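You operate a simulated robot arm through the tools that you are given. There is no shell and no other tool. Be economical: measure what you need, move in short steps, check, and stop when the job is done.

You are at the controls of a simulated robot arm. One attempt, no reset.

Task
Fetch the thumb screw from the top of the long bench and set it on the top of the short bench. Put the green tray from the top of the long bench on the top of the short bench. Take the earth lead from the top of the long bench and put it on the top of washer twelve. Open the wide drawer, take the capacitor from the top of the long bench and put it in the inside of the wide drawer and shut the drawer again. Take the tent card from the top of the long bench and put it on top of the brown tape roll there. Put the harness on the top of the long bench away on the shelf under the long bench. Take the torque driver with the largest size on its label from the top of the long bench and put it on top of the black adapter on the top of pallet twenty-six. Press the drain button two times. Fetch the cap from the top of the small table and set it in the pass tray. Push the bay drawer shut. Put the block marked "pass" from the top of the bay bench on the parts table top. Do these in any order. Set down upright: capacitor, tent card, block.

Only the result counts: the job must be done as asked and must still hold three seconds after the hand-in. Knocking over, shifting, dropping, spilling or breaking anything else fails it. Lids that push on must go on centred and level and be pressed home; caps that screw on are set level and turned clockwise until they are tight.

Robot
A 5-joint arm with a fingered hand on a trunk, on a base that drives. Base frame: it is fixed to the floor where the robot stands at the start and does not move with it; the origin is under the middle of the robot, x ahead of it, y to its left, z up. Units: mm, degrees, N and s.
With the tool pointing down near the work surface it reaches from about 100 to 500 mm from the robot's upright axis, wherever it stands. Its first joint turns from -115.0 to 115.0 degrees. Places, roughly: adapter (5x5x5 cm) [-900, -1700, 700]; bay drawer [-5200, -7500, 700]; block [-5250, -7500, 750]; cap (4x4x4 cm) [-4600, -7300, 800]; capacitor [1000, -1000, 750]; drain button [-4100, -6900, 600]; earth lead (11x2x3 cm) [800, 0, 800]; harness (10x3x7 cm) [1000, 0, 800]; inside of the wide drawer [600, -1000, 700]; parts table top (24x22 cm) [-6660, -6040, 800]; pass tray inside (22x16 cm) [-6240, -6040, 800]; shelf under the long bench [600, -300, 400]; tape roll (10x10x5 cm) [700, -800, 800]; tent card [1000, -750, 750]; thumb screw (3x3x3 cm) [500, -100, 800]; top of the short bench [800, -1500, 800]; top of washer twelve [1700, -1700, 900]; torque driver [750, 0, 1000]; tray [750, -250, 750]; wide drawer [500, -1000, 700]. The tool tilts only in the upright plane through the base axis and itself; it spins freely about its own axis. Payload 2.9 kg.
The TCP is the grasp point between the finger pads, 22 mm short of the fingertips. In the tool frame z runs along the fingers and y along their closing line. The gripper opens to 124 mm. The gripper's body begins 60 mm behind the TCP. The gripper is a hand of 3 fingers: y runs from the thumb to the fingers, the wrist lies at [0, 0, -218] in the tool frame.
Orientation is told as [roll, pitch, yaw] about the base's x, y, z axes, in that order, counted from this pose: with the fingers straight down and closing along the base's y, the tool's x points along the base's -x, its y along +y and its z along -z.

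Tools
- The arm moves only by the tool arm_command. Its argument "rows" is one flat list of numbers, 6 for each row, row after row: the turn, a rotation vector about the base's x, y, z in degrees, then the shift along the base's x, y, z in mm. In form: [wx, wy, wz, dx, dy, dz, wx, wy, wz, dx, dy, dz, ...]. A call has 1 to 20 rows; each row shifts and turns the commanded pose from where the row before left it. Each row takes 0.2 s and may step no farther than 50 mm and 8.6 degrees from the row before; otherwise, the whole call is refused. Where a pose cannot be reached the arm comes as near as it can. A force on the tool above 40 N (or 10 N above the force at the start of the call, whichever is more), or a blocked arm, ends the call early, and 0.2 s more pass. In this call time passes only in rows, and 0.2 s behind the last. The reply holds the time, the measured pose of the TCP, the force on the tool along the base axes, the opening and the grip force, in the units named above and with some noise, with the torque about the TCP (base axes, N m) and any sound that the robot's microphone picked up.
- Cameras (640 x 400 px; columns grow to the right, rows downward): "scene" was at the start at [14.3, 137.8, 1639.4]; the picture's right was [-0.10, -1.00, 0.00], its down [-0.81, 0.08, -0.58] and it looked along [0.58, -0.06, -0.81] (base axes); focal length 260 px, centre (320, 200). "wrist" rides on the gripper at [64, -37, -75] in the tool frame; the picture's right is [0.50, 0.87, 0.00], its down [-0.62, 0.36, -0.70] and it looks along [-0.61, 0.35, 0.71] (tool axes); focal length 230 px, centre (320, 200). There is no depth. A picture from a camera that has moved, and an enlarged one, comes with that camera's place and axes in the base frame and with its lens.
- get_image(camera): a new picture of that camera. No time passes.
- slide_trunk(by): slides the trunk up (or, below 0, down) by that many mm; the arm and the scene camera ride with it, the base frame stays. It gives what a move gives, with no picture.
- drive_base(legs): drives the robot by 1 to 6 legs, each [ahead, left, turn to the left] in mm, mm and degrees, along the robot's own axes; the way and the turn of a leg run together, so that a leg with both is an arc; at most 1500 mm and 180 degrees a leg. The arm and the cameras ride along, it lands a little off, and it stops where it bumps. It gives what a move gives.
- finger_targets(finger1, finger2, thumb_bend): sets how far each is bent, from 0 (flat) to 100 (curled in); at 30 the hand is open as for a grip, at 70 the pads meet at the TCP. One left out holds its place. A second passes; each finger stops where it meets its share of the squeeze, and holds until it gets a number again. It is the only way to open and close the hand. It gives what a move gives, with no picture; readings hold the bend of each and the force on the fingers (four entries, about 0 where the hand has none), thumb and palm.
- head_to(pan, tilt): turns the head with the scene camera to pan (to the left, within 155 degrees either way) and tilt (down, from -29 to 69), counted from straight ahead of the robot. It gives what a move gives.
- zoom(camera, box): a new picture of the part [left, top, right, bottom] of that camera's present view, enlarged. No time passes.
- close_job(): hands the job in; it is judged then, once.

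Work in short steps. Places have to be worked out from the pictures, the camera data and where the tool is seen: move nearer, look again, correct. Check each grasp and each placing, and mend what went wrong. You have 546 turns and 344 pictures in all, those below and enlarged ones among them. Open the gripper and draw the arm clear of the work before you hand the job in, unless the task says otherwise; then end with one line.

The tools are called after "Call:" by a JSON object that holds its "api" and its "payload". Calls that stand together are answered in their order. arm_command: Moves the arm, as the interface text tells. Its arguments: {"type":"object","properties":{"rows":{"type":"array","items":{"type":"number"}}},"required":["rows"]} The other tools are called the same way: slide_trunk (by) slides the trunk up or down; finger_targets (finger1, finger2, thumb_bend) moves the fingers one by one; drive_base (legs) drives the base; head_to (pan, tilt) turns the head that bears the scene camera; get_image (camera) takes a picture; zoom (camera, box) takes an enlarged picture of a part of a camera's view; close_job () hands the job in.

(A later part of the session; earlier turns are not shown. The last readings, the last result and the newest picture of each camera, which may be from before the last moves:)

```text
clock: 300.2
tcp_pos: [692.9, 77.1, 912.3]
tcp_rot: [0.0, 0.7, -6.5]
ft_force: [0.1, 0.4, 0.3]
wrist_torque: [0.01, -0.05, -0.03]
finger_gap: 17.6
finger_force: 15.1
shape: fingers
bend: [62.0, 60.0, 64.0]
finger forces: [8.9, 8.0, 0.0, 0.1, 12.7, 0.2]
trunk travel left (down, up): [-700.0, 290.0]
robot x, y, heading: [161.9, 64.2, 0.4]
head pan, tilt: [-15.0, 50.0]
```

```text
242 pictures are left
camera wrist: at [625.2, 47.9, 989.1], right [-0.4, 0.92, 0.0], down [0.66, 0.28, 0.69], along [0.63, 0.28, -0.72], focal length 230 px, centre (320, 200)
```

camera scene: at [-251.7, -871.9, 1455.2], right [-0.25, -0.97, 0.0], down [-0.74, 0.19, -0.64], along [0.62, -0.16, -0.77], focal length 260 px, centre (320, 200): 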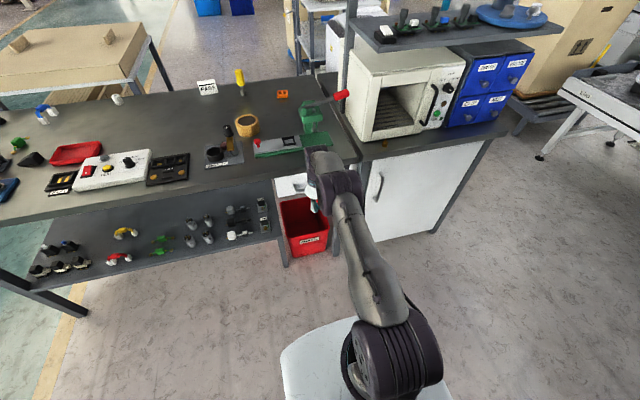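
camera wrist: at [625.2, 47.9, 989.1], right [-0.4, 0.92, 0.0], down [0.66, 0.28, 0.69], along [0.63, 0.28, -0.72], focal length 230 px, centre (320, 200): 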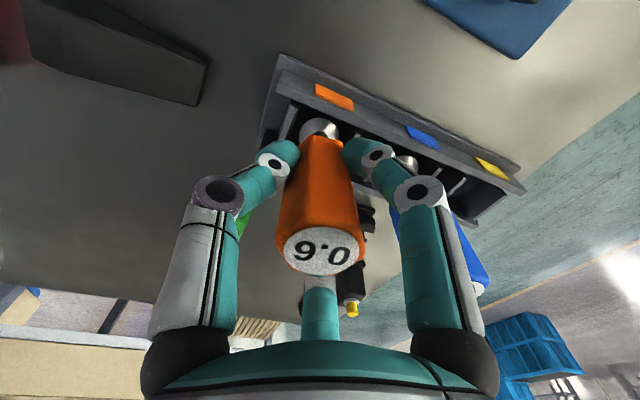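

Gripped. Lift straight up with the trunk.

Call:
{"api": "slide_trunk", "payload": {"by": 150}}

Call:
{"api": "get_image", "payload": {"camera": "wrist"}}

Call:
{"api": "get_image", "payload": {"camera": "scene"}}

```text
clock: 302.0
tcp_pos: [693.8, 77.2, 1062.1]
tcp_rot: [-0.1, 0.7, -6.6]
ft_force: [0.1, 0.2, -0.5]
wrist_torque: [-0.02, 0.02, -0.02]
finger_gap: 17.7
finger_force: 14.6
shape: fingers
bend: [62.0, 60.0, 64.0]
finger forces: [9.0, 7.8, 0.1, 0.1, 12.8, 0.1]
trunk travel left (down, up): [-850.0, 140.0]
robot x, y, heading: [157.4, 65.2, 0.0]
head pan, tilt: [-15.0, 50.0]
```

```text
241 pictures are left
camera wrist: at [625.3, 48.0, 1139.0], right [-0.4, 0.92, 0.0], down [0.66, 0.28, 0.69], along [0.63, 0.28, -0.72], focal length 230 px, centre (320, 200)
```

wrist: 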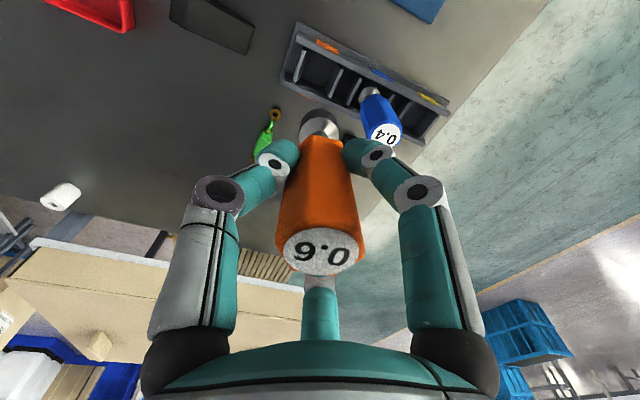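

```text
240 pictures are left
camera scene: at [175.8, 190.0, 1745.1], right [-0.26, -0.97, 0.0], down [-0.74, 0.2, -0.64], along [0.62, -0.17, -0.77], focal length 260 px, centre (320, 200)
```

scene: 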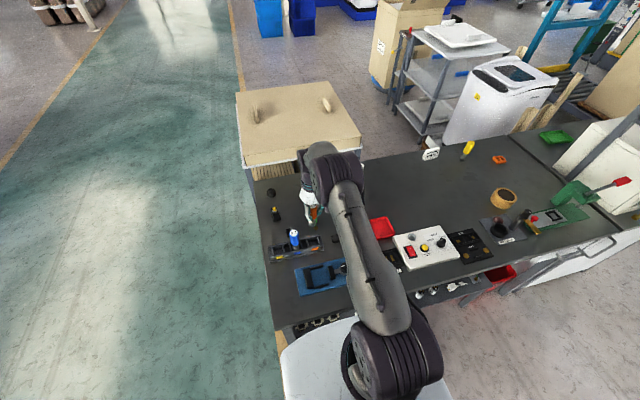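

0.6 driver is out. Retract and drive toward the conveyor, then look at pallet 26.

Call:
{"api": "arm_command", "payload": {"rows": [0, 0, 0, -40, -2, 0, 0, 0, 0, -40, -2, 0, 0, 0, 0, -40, -2, 0, 0, 0, 0, -40, -2, 0]}}

Call:
{"api": "drive_base", "payload": {"legs": [[-500, 0, 0], [0, -750, 0]]}}

Call:
{"api": "head_to", "payload": {"pan": -110, "tilt": 40}}

Call:
{"api": "get_image", "payload": {"camera": "scene"}}

```text
clock: 303.0
tcp_pos: [533.7, 67.8, 1064.2]
tcp_rot: [-0.1, 0.6, -6.6]
ft_force: [-0.4, 0.2, -1.6]
wrist_torque: [-0.01, 0.01, -0.02]
finger_gap: 17.5
finger_force: 14.7
shape: fingers
bend: [62.0, 60.0, 65.0]
finger forces: [9.2, 7.6, 0.0, 0.0, 12.0, 0.0]
trunk travel left (down, up): [-850.0, 140.0]
robot x, y, heading: [160.9, 65.4, -0.2]
head pan, tilt: [-15.0, 50.0]
```

```text
clock: 309.6
tcp_pos: [55.9, -671.5, 1061.5]
tcp_rot: [-0.1, 0.8, -4.9]
ft_force: [-0.9, 0.2, -2.0]
wrist_torque: [0.01, 0.0, -0.02]
finger_gap: 17.3
finger_force: 14.4
shape: fingers
bend: [62.0, 60.0, 65.0]
finger forces: [9.4, 7.7, 0.1, 0.0, 12.1, 0.0]
trunk travel left (down, up): [-850.0, 140.0]
robot x, y, heading: [-322.2, -685.5, 2.0]
head pan, tilt: [-15.0, 50.0]
```

```text
clock: 311.3
tcp_pos: [55.7, -671.0, 1062.1]
tcp_rot: [0.0, 0.7, -4.9]
ft_force: [0.2, -0.3, -2.3]
wrist_torque: [-0.05, -0.01, 0.0]
finger_gap: 17.2
finger_force: 14.9
shape: fingers
bend: [62.0, 60.0, 65.0]
finger forces: [9.2, 7.8, 0.0, 0.0, 12.0, 0.1]
trunk travel left (down, up): [-850.0, 140.0]
robot x, y, heading: [-320.8, -685.9, 1.8]
head pan, tilt: [-110.0, 40.0]
```

```text
239 pictures are left
camera scene: at [-408.6, -622.0, 1759.4], right [-0.95, 0.31, 0.0], down [0.2, 0.61, -0.77], along [-0.24, -0.73, -0.64], focal length 260 px, centre (320, 200)
```

scene: 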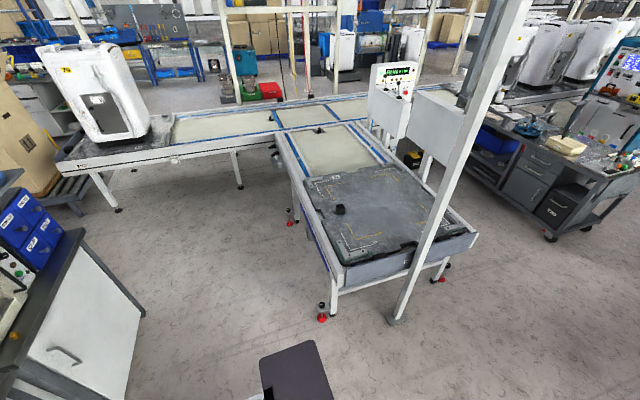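

Pallet with the black adapter is at about (-880,-1680), reachable from its left side. I zoom on it.

Call:
{"api": "zoom", "payload": {"camera": "scene", "box": [270, 140, 480, 290]}}

Call:
{"api": "drive_base", "payload": {"legs": [[-80, -1000, -1.8]]}}

```text
2.67 times, centred on (375, 215) of scene
camera zoom: at [-408.6, -622.0, 1759.4], right [-0.95, 0.31, 0.0], down [0.2, 0.61, -0.77], along [-0.24, -0.73, -0.64], focal length 693 px, centre (173, 160)
```

zoom: 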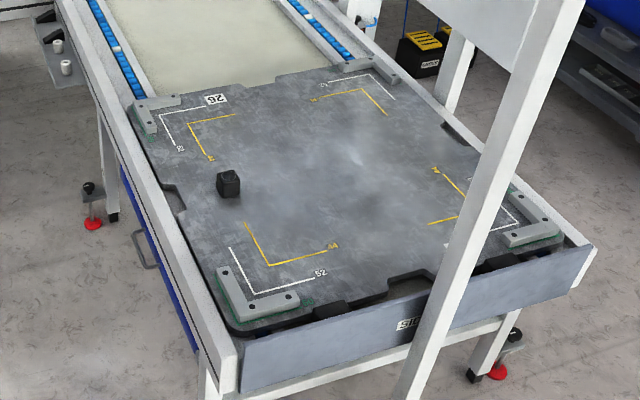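

```text
clock: 316.4
tcp_pos: [-2.4, -1656.5, 1063.0]
tcp_rot: [-0.1, 0.6, -5.6]
ft_force: [-0.4, -0.5, -1.5]
wrist_torque: [-0.05, 0.0, -0.01]
finger_gap: 17.2
finger_force: 14.4
shape: fingers
bend: [62.0, 60.0, 65.0]
finger forces: [9.1, 7.7, 0.0, 0.1, 12.1, 0.1]
trunk travel left (down, up): [-850.0, 140.0]
robot x, y, heading: [-375.5, -1662.6, 0.9]
head pan, tilt: [-110.0, 40.0]
```

Now turn to face the pallet.

Call:
{"api": "drive_base", "payload": {"legs": [[0, 0, 179.1]]}}

Call:
{"api": "head_to", "payload": {"pan": 15, "tilt": 52}}

Call:
{"api": "get_image", "payload": {"camera": "scene"}}

Call:
{"api": "get_image", "payload": {"camera": "wrist"}}

```text
clock: 323.8
tcp_pos: [-749.0, -1622.1, 1061.8]
tcp_rot: [-0.1, 0.8, 166.5]
ft_force: [-0.4, -0.3, -1.8]
wrist_torque: [-0.03, -0.01, 0.03]
finger_gap: 16.7
finger_force: 14.0
shape: fingers
bend: [62.0, 60.0, 65.0]
finger forces: [8.6, 8.0, 0.0, 0.0, 12.0, 0.1]
trunk travel left (down, up): [-850.0, 140.0]
robot x, y, heading: [-375.4, -1666.9, 173.0]
head pan, tilt: [-110.0, 40.0]
```

```text
clock: 325.9
tcp_pos: [-749.1, -1622.9, 1061.7]
tcp_rot: [-0.1, 0.6, 166.6]
ft_force: [0.2, -0.2, -1.6]
wrist_torque: [0.03, -0.02, 0.01]
finger_gap: 16.7
finger_force: 14.4
shape: fingers
bend: [62.0, 60.0, 65.0]
finger forces: [8.5, 8.1, 0.0, 0.0, 12.1, 0.0]
trunk travel left (down, up): [-850.0, 140.0]
robot x, y, heading: [-377.2, -1666.1, 173.2]
head pan, tilt: [15.0, 52.0]
```

```text
237 pictures are left
camera scene: at [-407.6, -1827.1, 1742.5], right [-0.14, 0.99, 0.0], down [0.78, 0.11, -0.62], along [-0.61, -0.09, -0.79], focal length 260 px, centre (320, 200)
```

scene: 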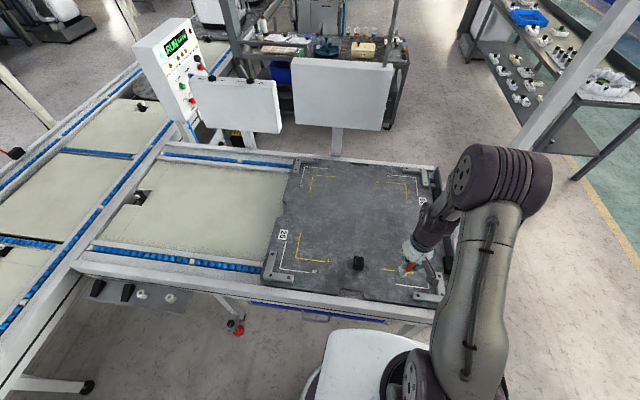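

```text
236 pictures are left
camera wrist: at [-680.1, -1601.3, 1139.2], right [0.28, -0.96, 0.0], down [-0.69, -0.2, 0.69], along [-0.66, -0.2, -0.72], focal length 230 px, centre (320, 200)
```

wrist: 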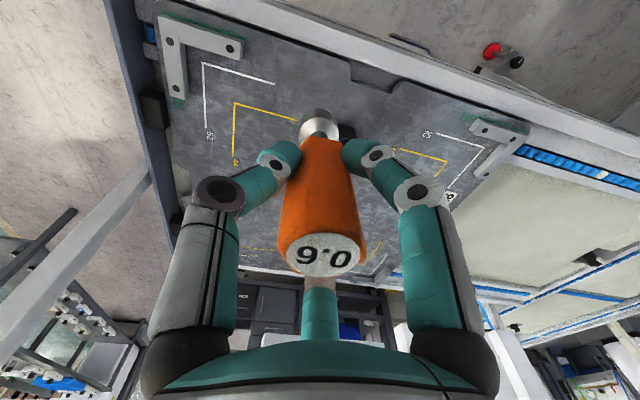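

Adapter is near (-895,-1730), top z≈700. I move the driver toward it at height and then lower the trunk.

Call:
{"api": "arm_command", "payload": {"rows": [0, 0, 0, -25, -20, 0, 0, 0, 0, -25, -20, 0, 0, 0, 0, -25, -20, 0, 0, 0, 0, -25, -20, 0]}}

Call:
{"api": "slide_trunk", "payload": {"by": -170}}

Call:
{"api": "get_image", "payload": {"camera": "wrist"}}

Call:
{"api": "zoom", "payload": {"camera": "scene", "box": [280, 170, 480, 295]}}

```text
clock: 326.9
tcp_pos: [-850.1, -1704.7, 1059.7]
tcp_rot: [-0.3, 0.7, 166.5]
ft_force: [0.4, -0.3, -2.4]
wrist_torque: [0.01, -0.05, 0.03]
finger_gap: 16.4
finger_force: 14.6
shape: fingers
bend: [62.0, 60.0, 65.0]
finger forces: [8.7, 8.1, 0.0, 0.1, 12.1, 0.0]
trunk travel left (down, up): [-850.0, 140.0]
robot x, y, heading: [-378.6, -1667.2, 173.2]
head pan, tilt: [15.0, 52.0]
```

```text
clock: 328.8
tcp_pos: [-849.0, -1702.5, 891.5]
tcp_rot: [-0.3, 0.7, 166.6]
ft_force: [-1.0, -0.5, -2.3]
wrist_torque: [-0.04, -0.01, -0.02]
finger_gap: 16.5
finger_force: 14.9
shape: fingers
bend: [62.0, 60.0, 65.0]
finger forces: [8.8, 8.0, 0.0, 0.0, 11.9, 0.1]
trunk travel left (down, up): [-680.0, 310.0]
robot x, y, heading: [-374.8, -1664.9, 172.9]
head pan, tilt: [15.0, 52.0]
```

```text
235 pictures are left
camera wrist: at [-779.5, -1682.2, 968.0], right [0.28, -0.96, 0.0], down [-0.69, -0.2, 0.69], along [-0.66, -0.2, -0.72], focal length 230 px, centre (320, 200)
```

wrist: 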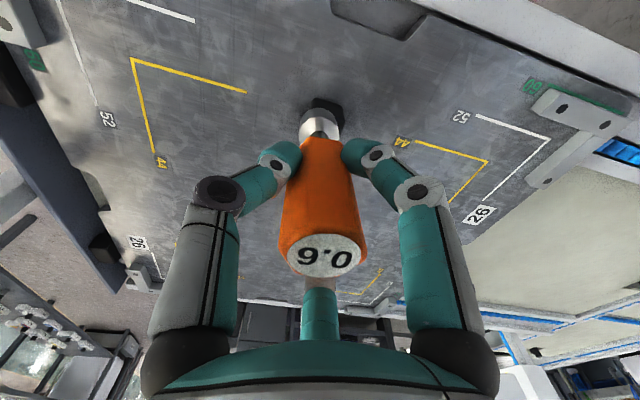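

```text
3.20 times, centred on (380, 232) of scene
camera zoom: at [-407.5, -1827.2, 1572.5], right [-0.14, 0.99, 0.0], down [0.78, 0.11, -0.62], along [-0.61, -0.09, -0.79], focal length 832 px, centre (128, 96)
```

zoom: 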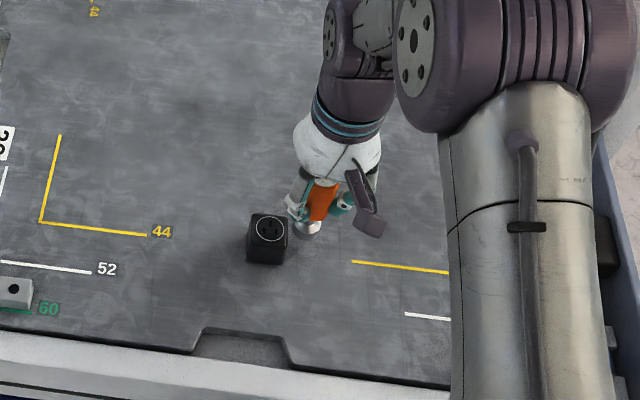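

Adapter top center ≈ (-907,-1728). Shift the driver over it, lower with the trunk, and check.

Call:
{"api": "arm_command", "payload": {"rows": [0, 0, 0, -19, -8, 0, 0, 0, 0, -19, -8, 0, 0, 0, 0, -19, -9, 0]}}

Call:
{"api": "slide_trunk", "payload": {"by": -70}}

Call:
{"api": "zoom", "payload": {"camera": "scene", "box": [280, 170, 440, 270]}}

Call:
{"api": "get_image", "payload": {"camera": "wrist"}}

```text
clock: 329.6
tcp_pos: [-907.3, -1728.4, 893.5]
tcp_rot: [-0.3, 0.7, 166.5]
ft_force: [0.9, 0.3, -1.3]
wrist_torque: [0.0, 0.01, -0.02]
finger_gap: 16.3
finger_force: 13.9
shape: fingers
bend: [62.0, 60.0, 65.0]
finger forces: [8.9, 8.0, 0.0, 0.1, 11.8, 0.0]
trunk travel left (down, up): [-680.0, 310.0]
robot x, y, heading: [-376.0, -1666.6, 173.0]
head pan, tilt: [15.0, 52.0]
```

```text
clock: 330.7
tcp_pos: [-906.6, -1728.4, 822.0]
tcp_rot: [-0.3, 0.6, 166.5]
ft_force: [0.0, -0.1, -2.0]
wrist_torque: [-0.02, 0.01, 0.02]
finger_gap: 16.4
finger_force: 14.6
shape: fingers
bend: [62.0, 60.0, 65.0]
finger forces: [8.9, 8.1, 0.0, 0.1, 11.9, 0.1]
trunk travel left (down, up): [-610.0, 380.0]
robot x, y, heading: [-376.7, -1664.3, 173.0]
head pan, tilt: [15.0, 52.0]
```

```text
4.00 times, centred on (360, 220) of scene
camera zoom: at [-407.4, -1827.2, 1502.5], right [-0.14, 0.99, 0.0], down [0.78, 0.11, -0.62], along [-0.61, -0.09, -0.79], focal length 1040 px, centre (160, 120)
```

zoom: 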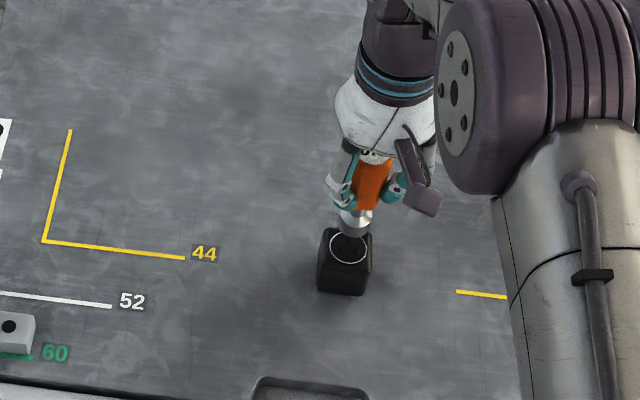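

```text
232 pictures are left
camera wrist: at [-836.8, -1707.0, 900.1], right [0.28, -0.96, 0.0], down [-0.69, -0.2, 0.69], along [-0.66, -0.2, -0.72], focal length 230 px, centre (320, 200)
```

wrist: 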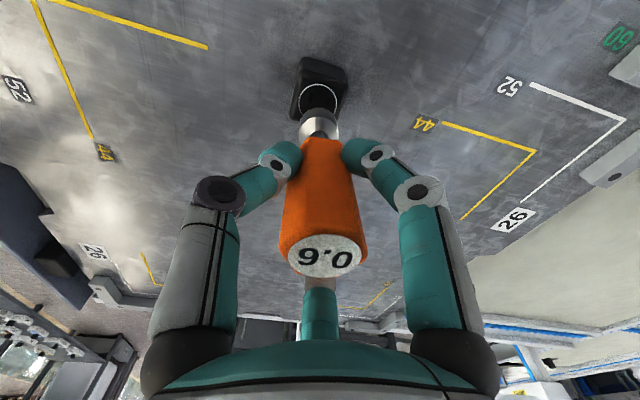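

Nose is aligned over the adapter (top at z≈705, centered within 2 mm). Lower the last part in guarded steps.

Call:
{"api": "arm_command", "payload": {"rows": [0, 0, 0, -1, 0, -15, 0, 0, 0, 0, 0, -12, 0, 0, 0, 0, 0, -4, 0, 0, 0, 0, 0, -3, 0, 0, 0, 0, 0, -3, 0, 0, 0, 0, 0, -3, 0, 0, 0, 0, 0, -2, 0, 0, 0, 0, 0, -2]}}

Call:
{"api": "get_image", "payload": {"camera": "wrist"}}

Call:
{"api": "zoom", "payload": {"camera": "scene", "box": [280, 170, 440, 270]}}

```text
clock: 332.5
tcp_pos: [-907.2, -1726.7, 782.1]
tcp_rot: [-0.1, 0.3, 166.5]
ft_force: [-4.9, -1.2, 26.5]
wrist_torque: [-0.03, 0.15, -0.03]
finger_gap: 15.0
finger_force: 20.0
shape: fingers
bend: [61.0, 59.0, 67.0]
finger forces: [12.3, 12.0, 0.1, 0.1, 15.7, 0.0]
trunk travel left (down, up): [-610.0, 380.0]
robot x, y, heading: [-375.0, -1666.6, 173.2]
head pan, tilt: [15.0, 52.0]
```

```text
231 pictures are left
camera wrist: at [-836.9, -1706.0, 858.1], right [0.28, -0.96, 0.0], down [-0.69, -0.2, 0.7], along [-0.67, -0.2, -0.72], focal length 230 px, centre (320, 200)
```

wrist: 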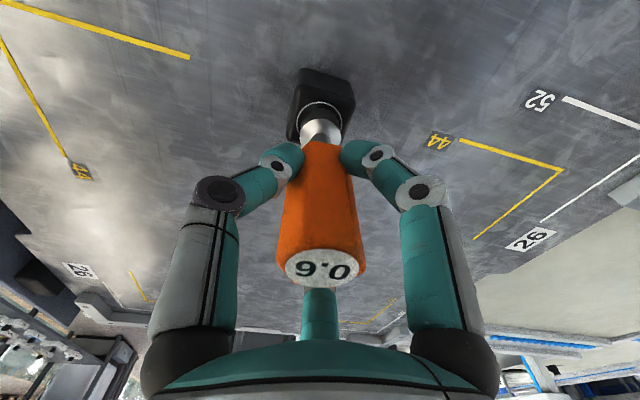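

```text
4.00 times, centred on (360, 220) of scene
camera zoom: at [-403.9, -1826.6, 1503.0], right [-0.14, 0.99, 0.0], down [0.78, 0.11, -0.62], along [-0.61, -0.09, -0.79], focal length 1040 px, centre (160, 120)
```

zoom: 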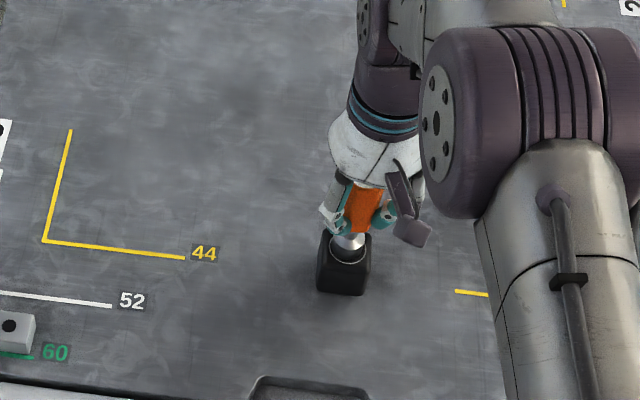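

Seated on the adapter ring. Ease up 2 mm and release gradually.

Call:
{"api": "arm_command", "payload": {"rows": [0, 0, 0, 0, 0, 2]}}

Call:
{"api": "finger_targets", "payload": {"finger1": 56, "finger2": 56, "thumb_bend": 58}}

Call:
{"api": "get_image", "payload": {"camera": "wrist"}}

```text
clock: 332.9
tcp_pos: [-907.1, -1727.3, 783.0]
tcp_rot: [-0.3, 0.5, 166.5]
ft_force: [-4.7, 1.3, 22.0]
wrist_torque: [0.0, 0.13, -0.05]
finger_gap: 14.8
finger_force: 19.8
shape: fingers
bend: [61.0, 59.0, 67.0]
finger forces: [11.7, 12.0, 0.1, 0.0, 15.5, 0.1]
trunk travel left (down, up): [-610.0, 380.0]
robot x, y, heading: [-375.4, -1661.7, 172.7]
head pan, tilt: [15.0, 52.0]
```

```text
clock: 333.9
tcp_pos: [-906.4, -1727.6, 781.0]
tcp_rot: [-0.4, 0.7, 166.5]
ft_force: [-1.0, 0.4, -0.9]
wrist_torque: [0.03, -0.02, 0.01]
finger_gap: 31.6
finger_force: 0.2
shape: fingers
bend: [56.0, 56.0, 57.0]
finger forces: [0.0, 0.0, 0.0, 0.0, 0.1, 0.1]
trunk travel left (down, up): [-610.0, 380.0]
robot x, y, heading: [-375.6, -1667.9, 173.2]
head pan, tilt: [15.0, 52.0]
```

```text
229 pictures are left
camera wrist: at [-837.3, -1706.9, 857.6], right [0.28, -0.96, 0.0], down [-0.69, -0.2, 0.69], along [-0.66, -0.2, -0.72], focal length 230 px, centre (320, 200)
```

wrist: 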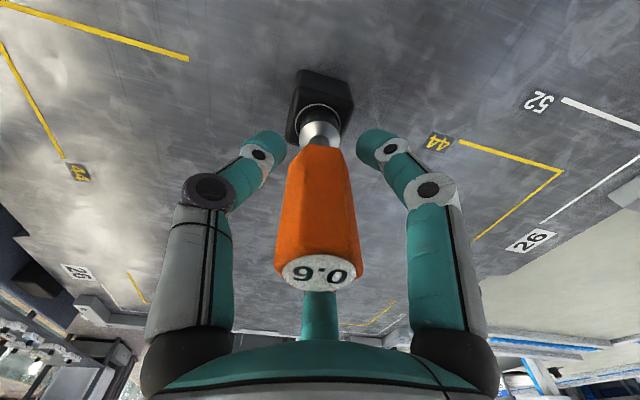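

It stands free. Open wider and rise straight up.

Call:
{"api": "finger_targets", "payload": {"finger1": 42, "finger2": 42, "thumb_bend": 42}}

Call:
{"api": "slide_trunk", "payload": {"by": 200}}

Call:
{"api": "get_image", "payload": {"camera": "wrist"}}

```text
clock: 334.9
tcp_pos: [-907.7, -1727.1, 781.6]
tcp_rot: [-0.3, 0.6, 166.5]
ft_force: [0.4, 0.0, 1.1]
wrist_torque: [-0.02, -0.02, -0.01]
finger_gap: 71.2
finger_force: 0.0
shape: fingers
bend: [42.0, 42.0, 42.0]
finger forces: [0.0, 0.0, 0.0, 0.1, 0.1, 0.0]
trunk travel left (down, up): [-610.0, 380.0]
robot x, y, heading: [-375.9, -1665.6, 173.0]
head pan, tilt: [15.0, 52.0]
```

```text
clock: 337.0
tcp_pos: [-906.7, -1728.6, 979.8]
tcp_rot: [-0.2, 0.6, 166.4]
ft_force: [-0.3, -0.2, 0.3]
wrist_torque: [-0.02, -0.02, 0.01]
finger_gap: 71.1
finger_force: 0.1
shape: fingers
bend: [42.0, 42.0, 42.0]
finger forces: [0.1, 0.1, 0.0, 0.1, 0.1, 0.1]
trunk travel left (down, up): [-810.0, 180.0]
robot x, y, heading: [-375.4, -1667.1, 173.2]
head pan, tilt: [15.0, 52.0]
```

```text
228 pictures are left
camera wrist: at [-837.4, -1707.0, 1057.6], right [0.28, -0.96, 0.0], down [-0.69, -0.2, 0.69], along [-0.66, -0.2, -0.72], focal length 230 px, centre (320, 200)
```

wrist: 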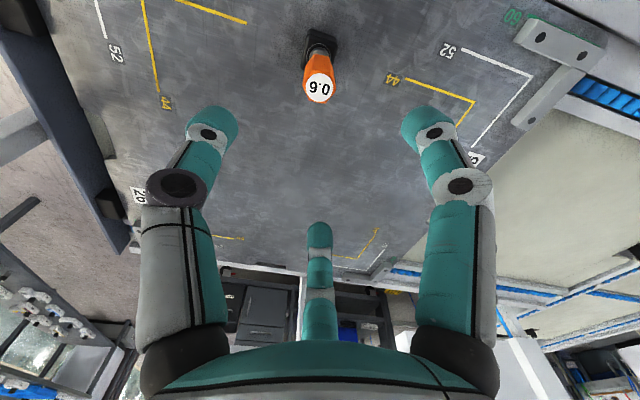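

Driver task done. Next the harness from the bench's left end: retract, turn to heading 0 and drive there.

Call:
{"api": "arm_command", "payload": {"rows": [0, 0, 0, 45, 6, 0, 0, 0, 0, 45, 6, 0, 0, 0, 0, 45, 6, 0]}}

Call:
{"api": "drive_base", "payload": {"legs": [[0, 0, -173], [0, 1300, 0], [0, 1270, 0]]}}

```text
clock: 337.8
tcp_pos: [-769.8, -1710.4, 980.5]
tcp_rot: [-0.2, 0.5, 166.6]
ft_force: [0.0, 0.3, 0.0]
wrist_torque: [0.0, 0.01, -0.04]
finger_gap: 71.3
finger_force: 0.0
shape: fingers
bend: [42.0, 42.0, 42.0]
finger forces: [0.0, 0.0, 0.0, 0.1, 0.0, 0.1]
trunk travel left (down, up): [-810.0, 180.0]
robot x, y, heading: [-372.8, -1666.7, 172.8]
head pan, tilt: [15.0, 52.0]
```

```text
clock: 357.5
tcp_pos: [-110.5, 1053.1, 979.8]
tcp_rot: [-0.3, 0.6, -2.2]
ft_force: [0.1, 0.1, -0.3]
wrist_torque: [0.0, -0.05, 0.02]
finger_gap: 71.1
finger_force: 0.0
shape: fingers
bend: [42.0, 42.0, 42.0]
finger forces: [0.0, 0.1, 0.0, 0.0, 0.1, 0.0]
trunk travel left (down, up): [-810.0, 180.0]
robot x, y, heading: [-486.6, 929.2, 4.4]
head pan, tilt: [15.0, 52.0]
```

Continue to the left end of the bench and face it.

Call:
{"api": "drive_base", "payload": {"legs": [[0, 0, -4.4], [1440, 0, 0], [0, 0, -90]]}}

Call:
{"api": "head_to", "payload": {"pan": 0, "tilt": 52}}

Call:
{"api": "get_image", "payload": {"camera": "scene"}}

```text
clock: 368.9
tcp_pos: [1036.8, 535.6, 979.7]
tcp_rot: [-0.3, 0.7, -96.9]
ft_force: [-0.1, 0.5, -0.4]
wrist_torque: [-0.01, -0.03, -0.02]
finger_gap: 71.3
finger_force: 0.1
shape: fingers
bend: [42.0, 42.0, 42.0]
finger forces: [0.0, 0.1, 0.1, 0.0, 0.0, 0.1]
trunk travel left (down, up): [-810.0, 180.0]
robot x, y, heading: [946.8, 915.7, -90.2]
head pan, tilt: [15.0, 52.0]
```

```text
clock: 369.7
tcp_pos: [1034.3, 537.0, 980.8]
tcp_rot: [-0.2, 0.6, -96.9]
ft_force: [-0.2, 1.2, 0.6]
wrist_torque: [0.02, -0.01, 0.0]
finger_gap: 71.4
finger_force: 0.0
shape: fingers
bend: [42.0, 42.0, 42.0]
finger forces: [0.0, 0.1, 0.0, 0.0, 0.1, 0.0]
trunk travel left (down, up): [-810.0, 180.0]
robot x, y, heading: [946.6, 920.8, -90.4]
head pan, tilt: [0.0, 52.0]
```

```text
227 pictures are left
camera scene: at [1093.4, 905.0, 1702.5], right [-1.0, 0.01, 0.0], down [0.0, 0.79, -0.62], along [0.0, -0.62, -0.79], focal length 260 px, centre (320, 200)
```

scene: 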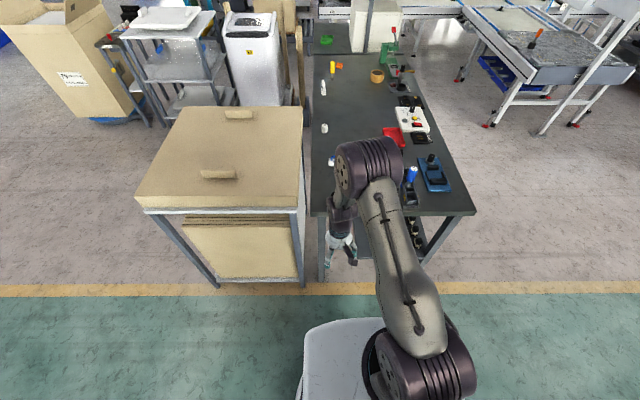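

The cart leg and bench leg leave enough room. I drive 380 mm ahead toward the bench end.

Call:
{"api": "drive_base", "payload": {"legs": [[380, 0, 0.3]]}}

Call:
{"api": "get_image", "payload": {"camera": "wrist"}}

Call:
{"api": "get_image", "payload": {"camera": "scene"}}

```text
clock: 372.1
tcp_pos: [1041.4, 157.8, 980.4]
tcp_rot: [-0.3, 0.6, -96.4]
ft_force: [-0.3, -0.4, -0.2]
wrist_torque: [-0.02, 0.01, 0.0]
finger_gap: 71.2
finger_force: 0.0
shape: fingers
bend: [42.0, 42.0, 42.0]
finger forces: [0.0, 0.0, 0.0, 0.1, 0.0, 0.1]
trunk travel left (down, up): [-810.0, 180.0]
robot x, y, heading: [943.6, 540.1, -89.7]
head pan, tilt: [0.0, 52.0]
```

```text
226 pictures are left
camera wrist: at [1009.7, 224.6, 1056.8], right [0.92, 0.4, 0.0], down [0.29, -0.66, 0.69], along [0.28, -0.63, -0.72], focal length 230 px, centre (320, 200)
```

wrist: 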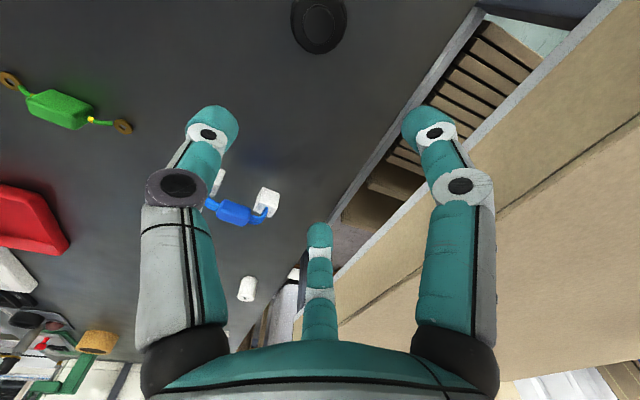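

```text
225 pictures are left
camera scene: at [1093.0, 527.1, 1702.5], right [-1.0, 0.0, 0.0], down [0.0, 0.79, -0.62], along [0.0, -0.62, -0.79], focal length 260 px, centre (320, 200)
```

scene: 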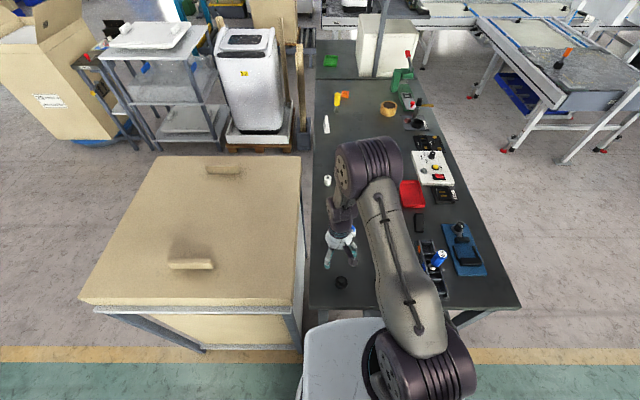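

Harness is an arch lying along x between about (968,12) and (1031,13). I move above it while spinning so the fingers close across it.

Call:
{"api": "arm_command", "payload": {"rows": [0, 0, -7.6, -3.7, -10, 0, 0, 0, -7.6, -3.7, -10, 0, 0, 0, -7.6, -3.7, -10, 0, 0, 0, -7.6, -3.7, -10, 0, 0, 0, -7.6, -3.7, -10, 0, 0, 0, -7.6, -3.7, -10, 0, 0, 0, -7.6, -3.7, -10, 0, 0, 0, -7.6, -3.7, -10, 0, 0, 0, -7.6, -3.7, -10, 0, 0, 0, -7.6, -3.7, -10, 0, 0, 0, -7.6, -3.7, -10, 0]}}

Call:
{"api": "get_image", "payload": {"camera": "wrist"}}

```text
clock: 374.5
tcp_pos: [998.3, 47.4, 980.6]
tcp_rot: [-0.2, -0.1, 179.9]
ft_force: [0.6, -0.3, 0.6]
wrist_torque: [0.02, 0.03, -0.01]
finger_gap: 71.6
finger_force: 0.1
shape: fingers
bend: [42.0, 42.0, 42.0]
finger forces: [0.1, 0.0, 0.0, 0.0, 0.1, 0.0]
trunk travel left (down, up): [-810.0, 180.0]
robot x, y, heading: [946.1, 542.7, -90.0]
head pan, tilt: [0.0, 52.0]
```

```text
224 pictures are left
camera wrist: at [1062.1, 84.9, 1055.9], right [0.5, -0.87, 0.0], down [-0.62, -0.36, 0.7], along [-0.61, -0.35, -0.71], focal length 230 px, centre (320, 200)
```

wrist: 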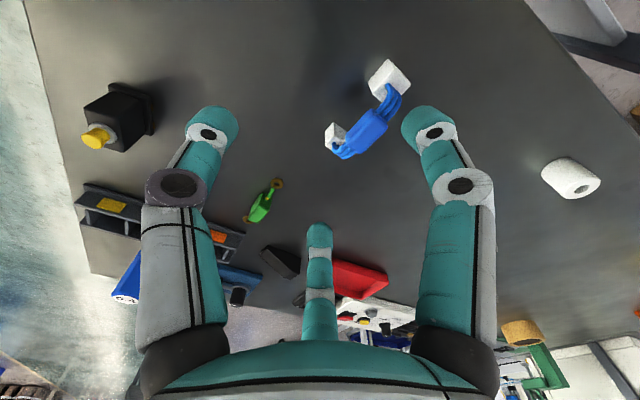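

Harness center ≈ (1000,6), arch top ≈ z 890. I shift over it and lower with the trunk.

Call:
{"api": "arm_command", "payload": {"rows": [0, 0, 0, 1, -20, 0, 0, 0, 0, 1, -21, 0]}}

Call:
{"api": "slide_trunk", "payload": {"by": -60}}

Call:
{"api": "get_image", "payload": {"camera": "wrist"}}

```text
clock: 375.1
tcp_pos: [999.3, 6.4, 981.1]
tcp_rot: [-0.3, 0.0, -180.0]
ft_force: [0.0, -0.5, 0.4]
wrist_torque: [-0.01, 0.0, 0.0]
finger_gap: 71.4
finger_force: 0.1
shape: fingers
bend: [42.0, 42.0, 42.0]
finger forces: [0.0, 0.1, 0.0, 0.0, 0.0, 0.0]
trunk travel left (down, up): [-810.0, 180.0]
robot x, y, heading: [946.5, 541.4, -89.6]
head pan, tilt: [0.0, 52.0]
```

```text
clock: 376.1
tcp_pos: [998.6, 6.3, 920.8]
tcp_rot: [-0.2, 0.0, -179.8]
ft_force: [0.8, 0.6, 0.7]
wrist_torque: [0.01, -0.02, 0.02]
finger_gap: 71.5
finger_force: 0.1
shape: fingers
bend: [42.0, 42.0, 42.0]
finger forces: [0.0, 0.0, 0.1, 0.0, 0.1, 0.1]
trunk travel left (down, up): [-750.0, 240.0]
robot x, y, heading: [946.5, 544.1, -89.9]
head pan, tilt: [0.0, 52.0]
```

```text
223 pictures are left
camera wrist: at [1062.7, 43.8, 997.3], right [0.5, -0.87, 0.0], down [-0.62, -0.36, 0.7], along [-0.61, -0.35, -0.71], focal length 230 px, centre (320, 200)
```

wrist: 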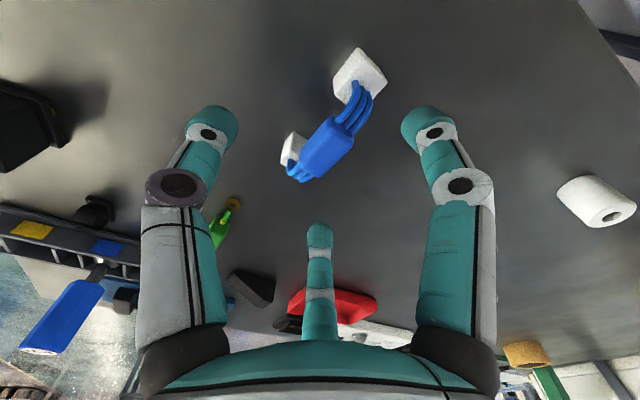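

Aligned over the blue sleeve. Preclose a bit, lower to 878 and close.

Call:
{"api": "finger_targets", "payload": {"finger1": 52, "finger2": 52, "thumb_bend": 52}}

Call:
{"api": "slide_trunk", "payload": {"by": -42}}

Call:
{"api": "get_image", "payload": {"camera": "wrist"}}

```text
clock: 377.1
tcp_pos: [998.5, 6.0, 921.2]
tcp_rot: [-0.2, 0.1, -179.9]
ft_force: [0.8, -0.8, -0.8]
wrist_torque: [0.03, 0.01, -0.01]
finger_gap: 44.9
finger_force: 0.1
shape: fingers
bend: [52.0, 52.0, 52.0]
finger forces: [0.0, 0.0, 0.0, 0.0, 0.0, 0.0]
trunk travel left (down, up): [-750.0, 240.0]
robot x, y, heading: [944.7, 544.2, -90.0]
head pan, tilt: [0.0, 52.0]
```

```text
clock: 378.0
tcp_pos: [998.5, 7.1, 879.5]
tcp_rot: [-0.2, 0.0, -179.9]
ft_force: [0.4, 0.2, -0.5]
wrist_torque: [-0.01, 0.04, 0.01]
finger_gap: 44.6
finger_force: 0.0
shape: fingers
bend: [52.0, 52.0, 52.0]
finger forces: [0.1, 0.0, 0.0, 0.0, 0.1, 0.0]
trunk travel left (down, up): [-708.0, 282.0]
robot x, y, heading: [944.6, 540.9, -89.6]
head pan, tilt: [0.0, 52.0]
```

```text
222 pictures are left
camera wrist: at [1062.6, 43.8, 955.2], right [0.5, -0.87, 0.0], down [-0.62, -0.36, 0.7], along [-0.61, -0.35, -0.71], focal length 230 px, centre (320, 200)
```

wrist: 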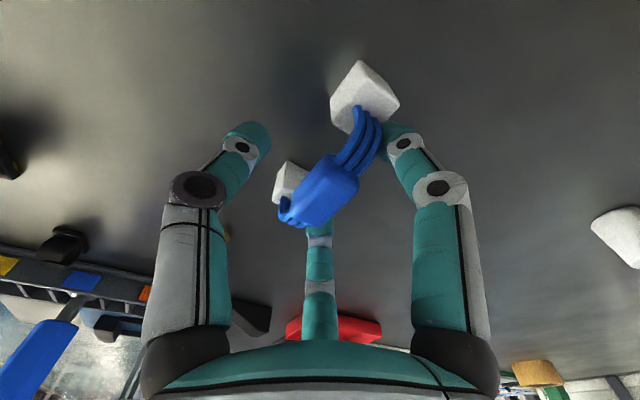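

Sleeve is centered between the fingers. Close.

Call:
{"api": "finger_targets", "payload": {"finger1": 75, "finger2": 75, "thumb_bend": 75}}

Call:
{"api": "arm_command", "payload": {"rows": [0, 0, 0, 0, 0, 20, 0, 0, 0, 0, 0, 30]}}

Call:
{"api": "get_image", "payload": {"camera": "wrist"}}

```text
clock: 379.0
tcp_pos: [999.7, 6.5, 880.4]
tcp_rot: [-0.2, 0.0, -179.8]
ft_force: [0.4, -0.2, -0.6]
wrist_torque: [-0.01, -0.04, 0.0]
finger_gap: 5.8
finger_force: 13.8
shape: fingers
bend: [72.0, 74.0, 65.0]
finger forces: [10.5, 5.0, 0.0, 0.1, 11.2, 0.0]
trunk travel left (down, up): [-708.0, 282.0]
robot x, y, heading: [948.1, 540.0, -89.6]
head pan, tilt: [0.0, 52.0]
```

```text
clock: 379.6
tcp_pos: [999.3, 6.1, 928.7]
tcp_rot: [-0.2, 0.0, -179.9]
ft_force: [-0.7, -0.1, -1.0]
wrist_torque: [0.01, 0.0, 0.03]
finger_gap: 5.6
finger_force: 13.3
shape: fingers
bend: [72.0, 74.0, 65.0]
finger forces: [10.3, 4.6, 0.1, 0.0, 11.1, 0.0]
trunk travel left (down, up): [-708.0, 282.0]
robot x, y, heading: [945.8, 541.2, -89.8]
head pan, tilt: [0.0, 52.0]
```

```text
221 pictures are left
camera wrist: at [1062.2, 43.4, 1004.4], right [0.5, -0.87, 0.0], down [-0.62, -0.36, 0.7], along [-0.61, -0.35, -0.71], focal length 230 px, centre (320, 200)
```

wrist: 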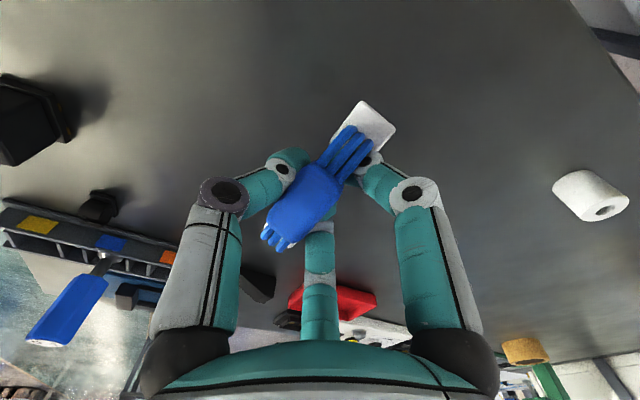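

Harness is held. I raise and pull it back off the bench end before looking at the shelf.

Call:
{"api": "arm_command", "payload": {"rows": [0, 0, 0, 0, 10, 40, 0, 0, 0, 0, 30, 35, 0, 0, 0, -3, 45, 0, 0, 0, 0, -4, 45, 0, 0, 0, 0, -4, 45, 0, 0, 0, 0, -4, 45, 0]}}

Call:
{"api": "drive_base", "payload": {"legs": [[-250, -200, 0]]}}

Call:
{"api": "get_image", "payload": {"camera": "wrist"}}

```text
clock: 381.0
tcp_pos: [982.2, 228.1, 1003.1]
tcp_rot: [-0.1, 0.0, -179.8]
ft_force: [-0.2, 0.5, 0.1]
wrist_torque: [-0.02, 0.02, 0.02]
finger_gap: 5.0
finger_force: 12.2
shape: fingers
bend: [72.0, 74.0, 65.0]
finger forces: [9.5, 4.3, 0.0, 0.1, 10.4, 0.1]
trunk travel left (down, up): [-708.0, 282.0]
robot x, y, heading: [945.4, 539.6, -89.8]
head pan, tilt: [0.0, 52.0]
```

```text
clock: 383.1
tcp_pos: [778.6, 485.6, 1002.9]
tcp_rot: [-0.1, 0.1, -179.6]
ft_force: [1.2, -0.2, -1.0]
wrist_torque: [-0.03, 0.02, 0.0]
finger_gap: 5.1
finger_force: 11.8
shape: fingers
bend: [72.0, 74.0, 65.0]
finger forces: [9.5, 4.4, 0.0, 0.0, 10.3, 0.0]
trunk travel left (down, up): [-708.0, 282.0]
robot x, y, heading: [742.4, 797.0, -89.4]
head pan, tilt: [0.0, 52.0]
```

```text
220 pictures are left
camera wrist: at [842.1, 523.6, 1078.9], right [0.51, -0.86, 0.0], down [-0.61, -0.36, 0.7], along [-0.61, -0.35, -0.71], focal length 230 px, centre (320, 200)
```

wrist: 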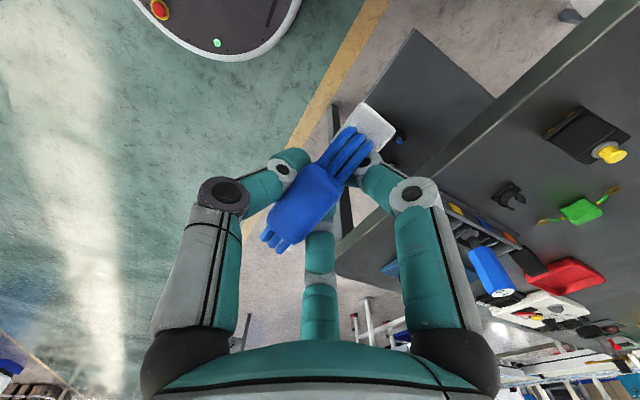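

The shelf's back-left area (around x 770, y 170) looks empty. I drive 100 mm closer, lower the trunk, then tilt the hand 45° to reach under the bench.

Call:
{"api": "drive_base", "payload": {"legs": [[100, 0, -0.5]]}}

Call:
{"api": "slide_trunk", "payload": {"by": -450}}

Call:
{"api": "get_image", "payload": {"camera": "wrist"}}

```text
clock: 384.3
tcp_pos: [777.0, 384.1, 1003.6]
tcp_rot: [-0.3, 0.0, 179.9]
ft_force: [0.0, -0.1, -0.2]
wrist_torque: [-0.01, 0.01, -0.04]
finger_gap: 5.2
finger_force: 12.5
shape: fingers
bend: [72.0, 74.0, 65.0]
finger forces: [9.7, 4.3, 0.0, 0.1, 10.3, 0.0]
trunk travel left (down, up): [-708.0, 282.0]
robot x, y, heading: [741.3, 696.1, -89.7]
head pan, tilt: [0.0, 52.0]
```

```text
refused: -450 is not a number from -400 to 400
```

```text
219 pictures are left
camera wrist: at [841.1, 419.9, 1078.7], right [0.5, -0.87, 0.0], down [-0.62, -0.36, 0.7], along [-0.61, -0.35, -0.71], focal length 230 px, centre (320, 200)
```

wrist: 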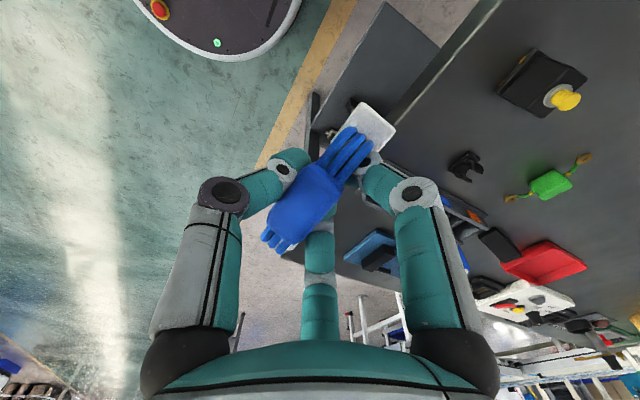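

Trunk steps are limited to 400 mm. Lower in two steps and look again.

Call:
{"api": "slide_trunk", "payload": {"by": -400}}

Call:
{"api": "slide_trunk", "payload": {"by": -50}}

Call:
{"api": "get_image", "payload": {"camera": "wrist"}}

Call:
{"api": "get_image", "payload": {"camera": "scene"}}

```text
clock: 388.1
tcp_pos: [776.8, 383.8, 602.9]
tcp_rot: [-0.2, -0.1, 180.0]
ft_force: [0.2, 0.5, -0.7]
wrist_torque: [0.03, -0.01, 0.01]
finger_gap: 5.0
finger_force: 12.3
shape: fingers
bend: [72.0, 74.0, 65.0]
finger forces: [9.6, 4.3, 0.0, 0.1, 10.3, 0.0]
trunk travel left (down, up): [-308.0, 682.0]
robot x, y, heading: [748.0, 695.9, -90.0]
head pan, tilt: [0.0, 52.0]
```

```text
clock: 389.1
tcp_pos: [777.7, 383.5, 553.3]
tcp_rot: [-0.2, 0.0, 179.9]
ft_force: [0.3, -0.1, -1.1]
wrist_torque: [0.01, 0.0, -0.02]
finger_gap: 5.1
finger_force: 12.2
shape: fingers
bend: [72.0, 74.0, 65.0]
finger forces: [9.7, 4.4, 0.1, 0.0, 10.3, 0.1]
trunk travel left (down, up): [-258.0, 732.0]
robot x, y, heading: [743.8, 696.7, -89.7]
head pan, tilt: [0.0, 52.0]
```

```text
218 pictures are left
camera wrist: at [841.1, 420.4, 628.8], right [0.5, -0.87, 0.0], down [-0.62, -0.36, 0.7], along [-0.61, -0.35, -0.71], focal length 230 px, centre (320, 200)
```

wrist: 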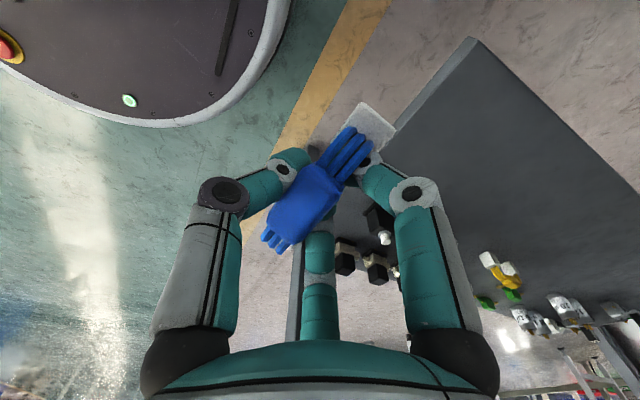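

```text
217 pictures are left
camera scene: at [889.3, 683.4, 1150.5], right [-1.0, 0.0, 0.0], down [0.0, 0.79, -0.62], along [0.0, -0.62, -0.79], focal length 260 px, centre (320, 200)
```

scene: 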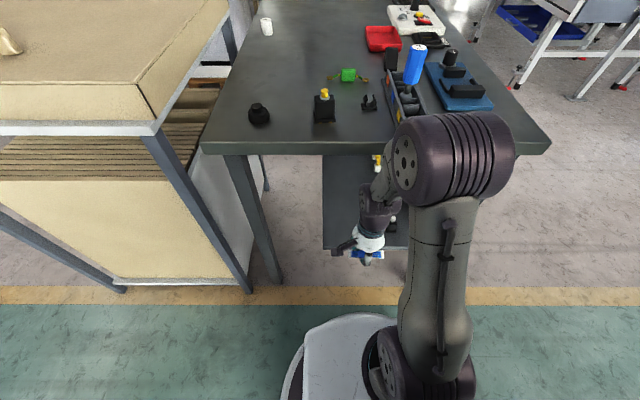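

Shelf is at z≈445, extends to y≈300, free around x 720–850. I tilt the hand 45° into the opening.

Call:
{"api": "arm_command", "payload": {"rows": [-7.42, -1.08, 0, 4.1, -28.1, 1.9, -7.42, -1.08, 0, 4, -27.7, 5.5, -7.42, -1.08, 0, 3.9, -26.7, 9.2, -7.42, -1.08, 0, 3.7, -25.3, 12.6, -7.42, -1.08, 0, 3.4, -23.5, 15.8, -7.42, -1.08, 0, 3.1, -21.2, 18.9, 0, 0, 0, 3, -20, -30, 0, 0, 0, 3, -20, -30]}}

Call:
{"api": "get_image", "payload": {"camera": "wrist"}}

Call:
{"api": "get_image", "payload": {"camera": "scene"}}

```text
clock: 390.9
tcp_pos: [805.5, 188.1, 560.6]
tcp_rot: [44.6, 5.7, -177.9]
ft_force: [-0.8, -0.4, -0.8]
wrist_torque: [-0.03, 0.03, -0.01]
finger_gap: 3.8
finger_force: 11.0
shape: fingers
bend: [72.0, 74.0, 66.0]
finger forces: [8.9, 3.5, 0.1, 0.1, 9.7, 0.0]
trunk travel left (down, up): [-258.0, 732.0]
robot x, y, heading: [741.0, 696.8, -89.9]
head pan, tilt: [0.0, 52.0]
```

```text
216 pictures are left
camera wrist: at [862.7, 269.6, 594.4], right [0.46, -0.6, 0.65], down [-0.7, 0.21, 0.69], along [-0.55, -0.77, -0.32], focal length 230 px, centre (320, 200)
```

wrist: 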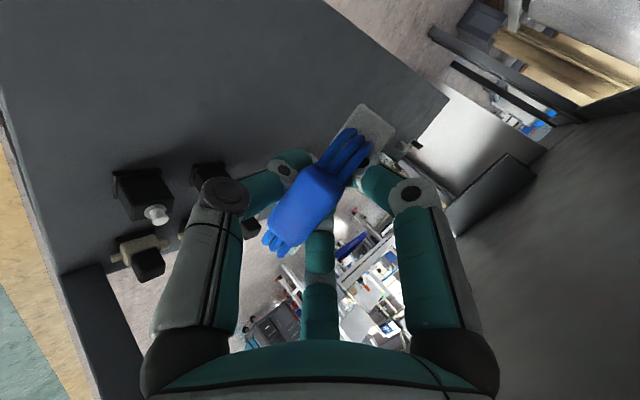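

```text
215 pictures are left
camera scene: at [889.4, 683.1, 1150.5], right [-1.0, 0.0, 0.0], down [0.0, 0.79, -0.62], along [0.0, -0.62, -0.79], focal length 260 px, centre (320, 200)
```

scene: 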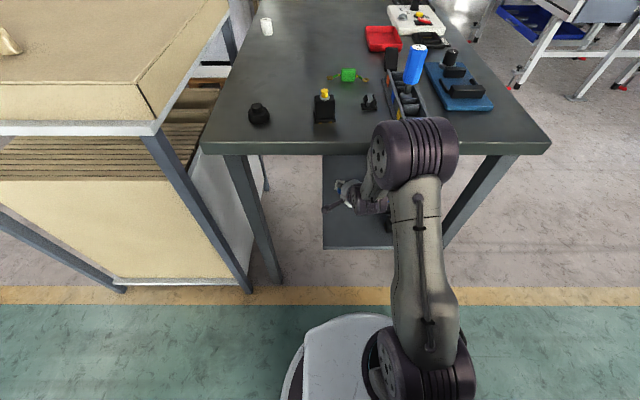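

Black items sit near x≈735 on the shelf. I zoom to judge the clearances.

Call:
{"api": "zoom", "payload": {"camera": "wrist", "box": [60, 60, 460, 310]}}

Call:
{"api": "zoom", "payload": {"camera": "scene", "box": [300, 140, 420, 260]}}

```text
1.60 times, centred on (260, 185) of wrist
camera zoom: at [862.7, 269.6, 594.4], right [0.46, -0.6, 0.65], down [-0.7, 0.21, 0.69], along [-0.55, -0.77, -0.32], focal length 368 px, centre (416, 224)
```

zoom: 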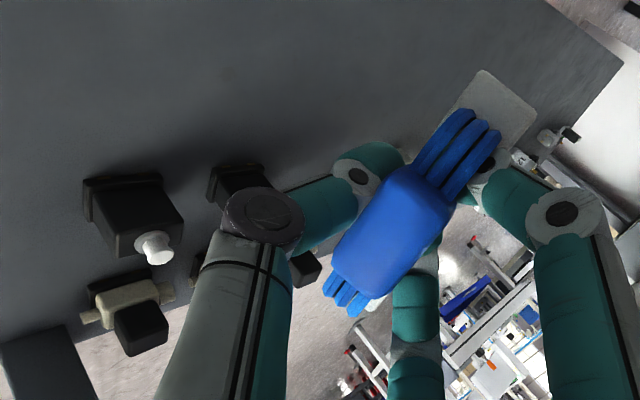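

```text
3.33 times, centred on (360, 200) of scene
camera zoom: at [889.4, 683.1, 1150.5], right [-1.0, 0.0, 0.0], down [0.0, 0.79, -0.62], along [0.0, -0.62, -0.79], focal length 867 px, centre (187, 200)
```

zoom: 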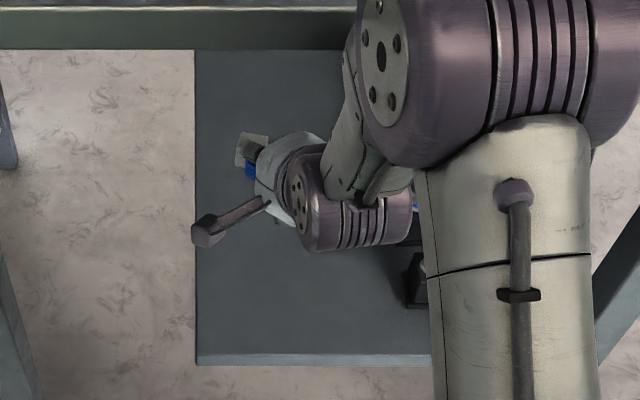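

The shelf's free band is x 695–881 and the harness sits within it. I lower it in guarded steps.

Call:
{"api": "arm_command", "payload": {"rows": [0, 0, 0, -2, 0, -20, 0, 0, 0, -2, 0, -15, 0, 0, 0, 0, 0, -10, 0, 0, 0, 0, 0, -6, 0, 0, 0, 0, 0, -6, 0, 0, 0, 0, 0, -5, 0, 0, 0, 0, 0, -4]}}

Call:
{"api": "get_image", "payload": {"camera": "wrist"}}

```text
clock: 392.4
tcp_pos: [802.7, 190.9, 490.6]
tcp_rot: [44.4, 5.5, -177.9]
ft_force: [-0.2, 0.4, -0.8]
wrist_torque: [0.04, 0.0, -0.02]
finger_gap: 3.5
finger_force: 11.0
shape: fingers
bend: [73.0, 74.0, 66.0]
finger forces: [8.8, 3.3, 0.0, 0.0, 9.6, 0.0]
trunk travel left (down, up): [-258.0, 732.0]
robot x, y, heading: [741.1, 695.4, -89.8]
head pan, tilt: [0.0, 52.0]
```

```text
212 pictures are left
camera wrist: at [860.4, 272.4, 524.8], right [0.46, -0.6, 0.65], down [-0.69, 0.21, 0.69], along [-0.55, -0.77, -0.32], focal length 230 px, centre (320, 200)
```

wrist: 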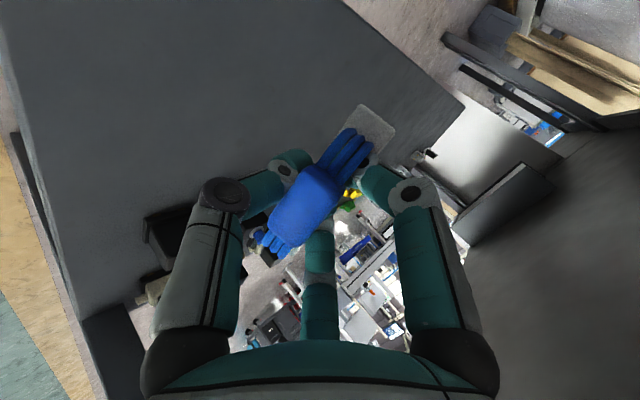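

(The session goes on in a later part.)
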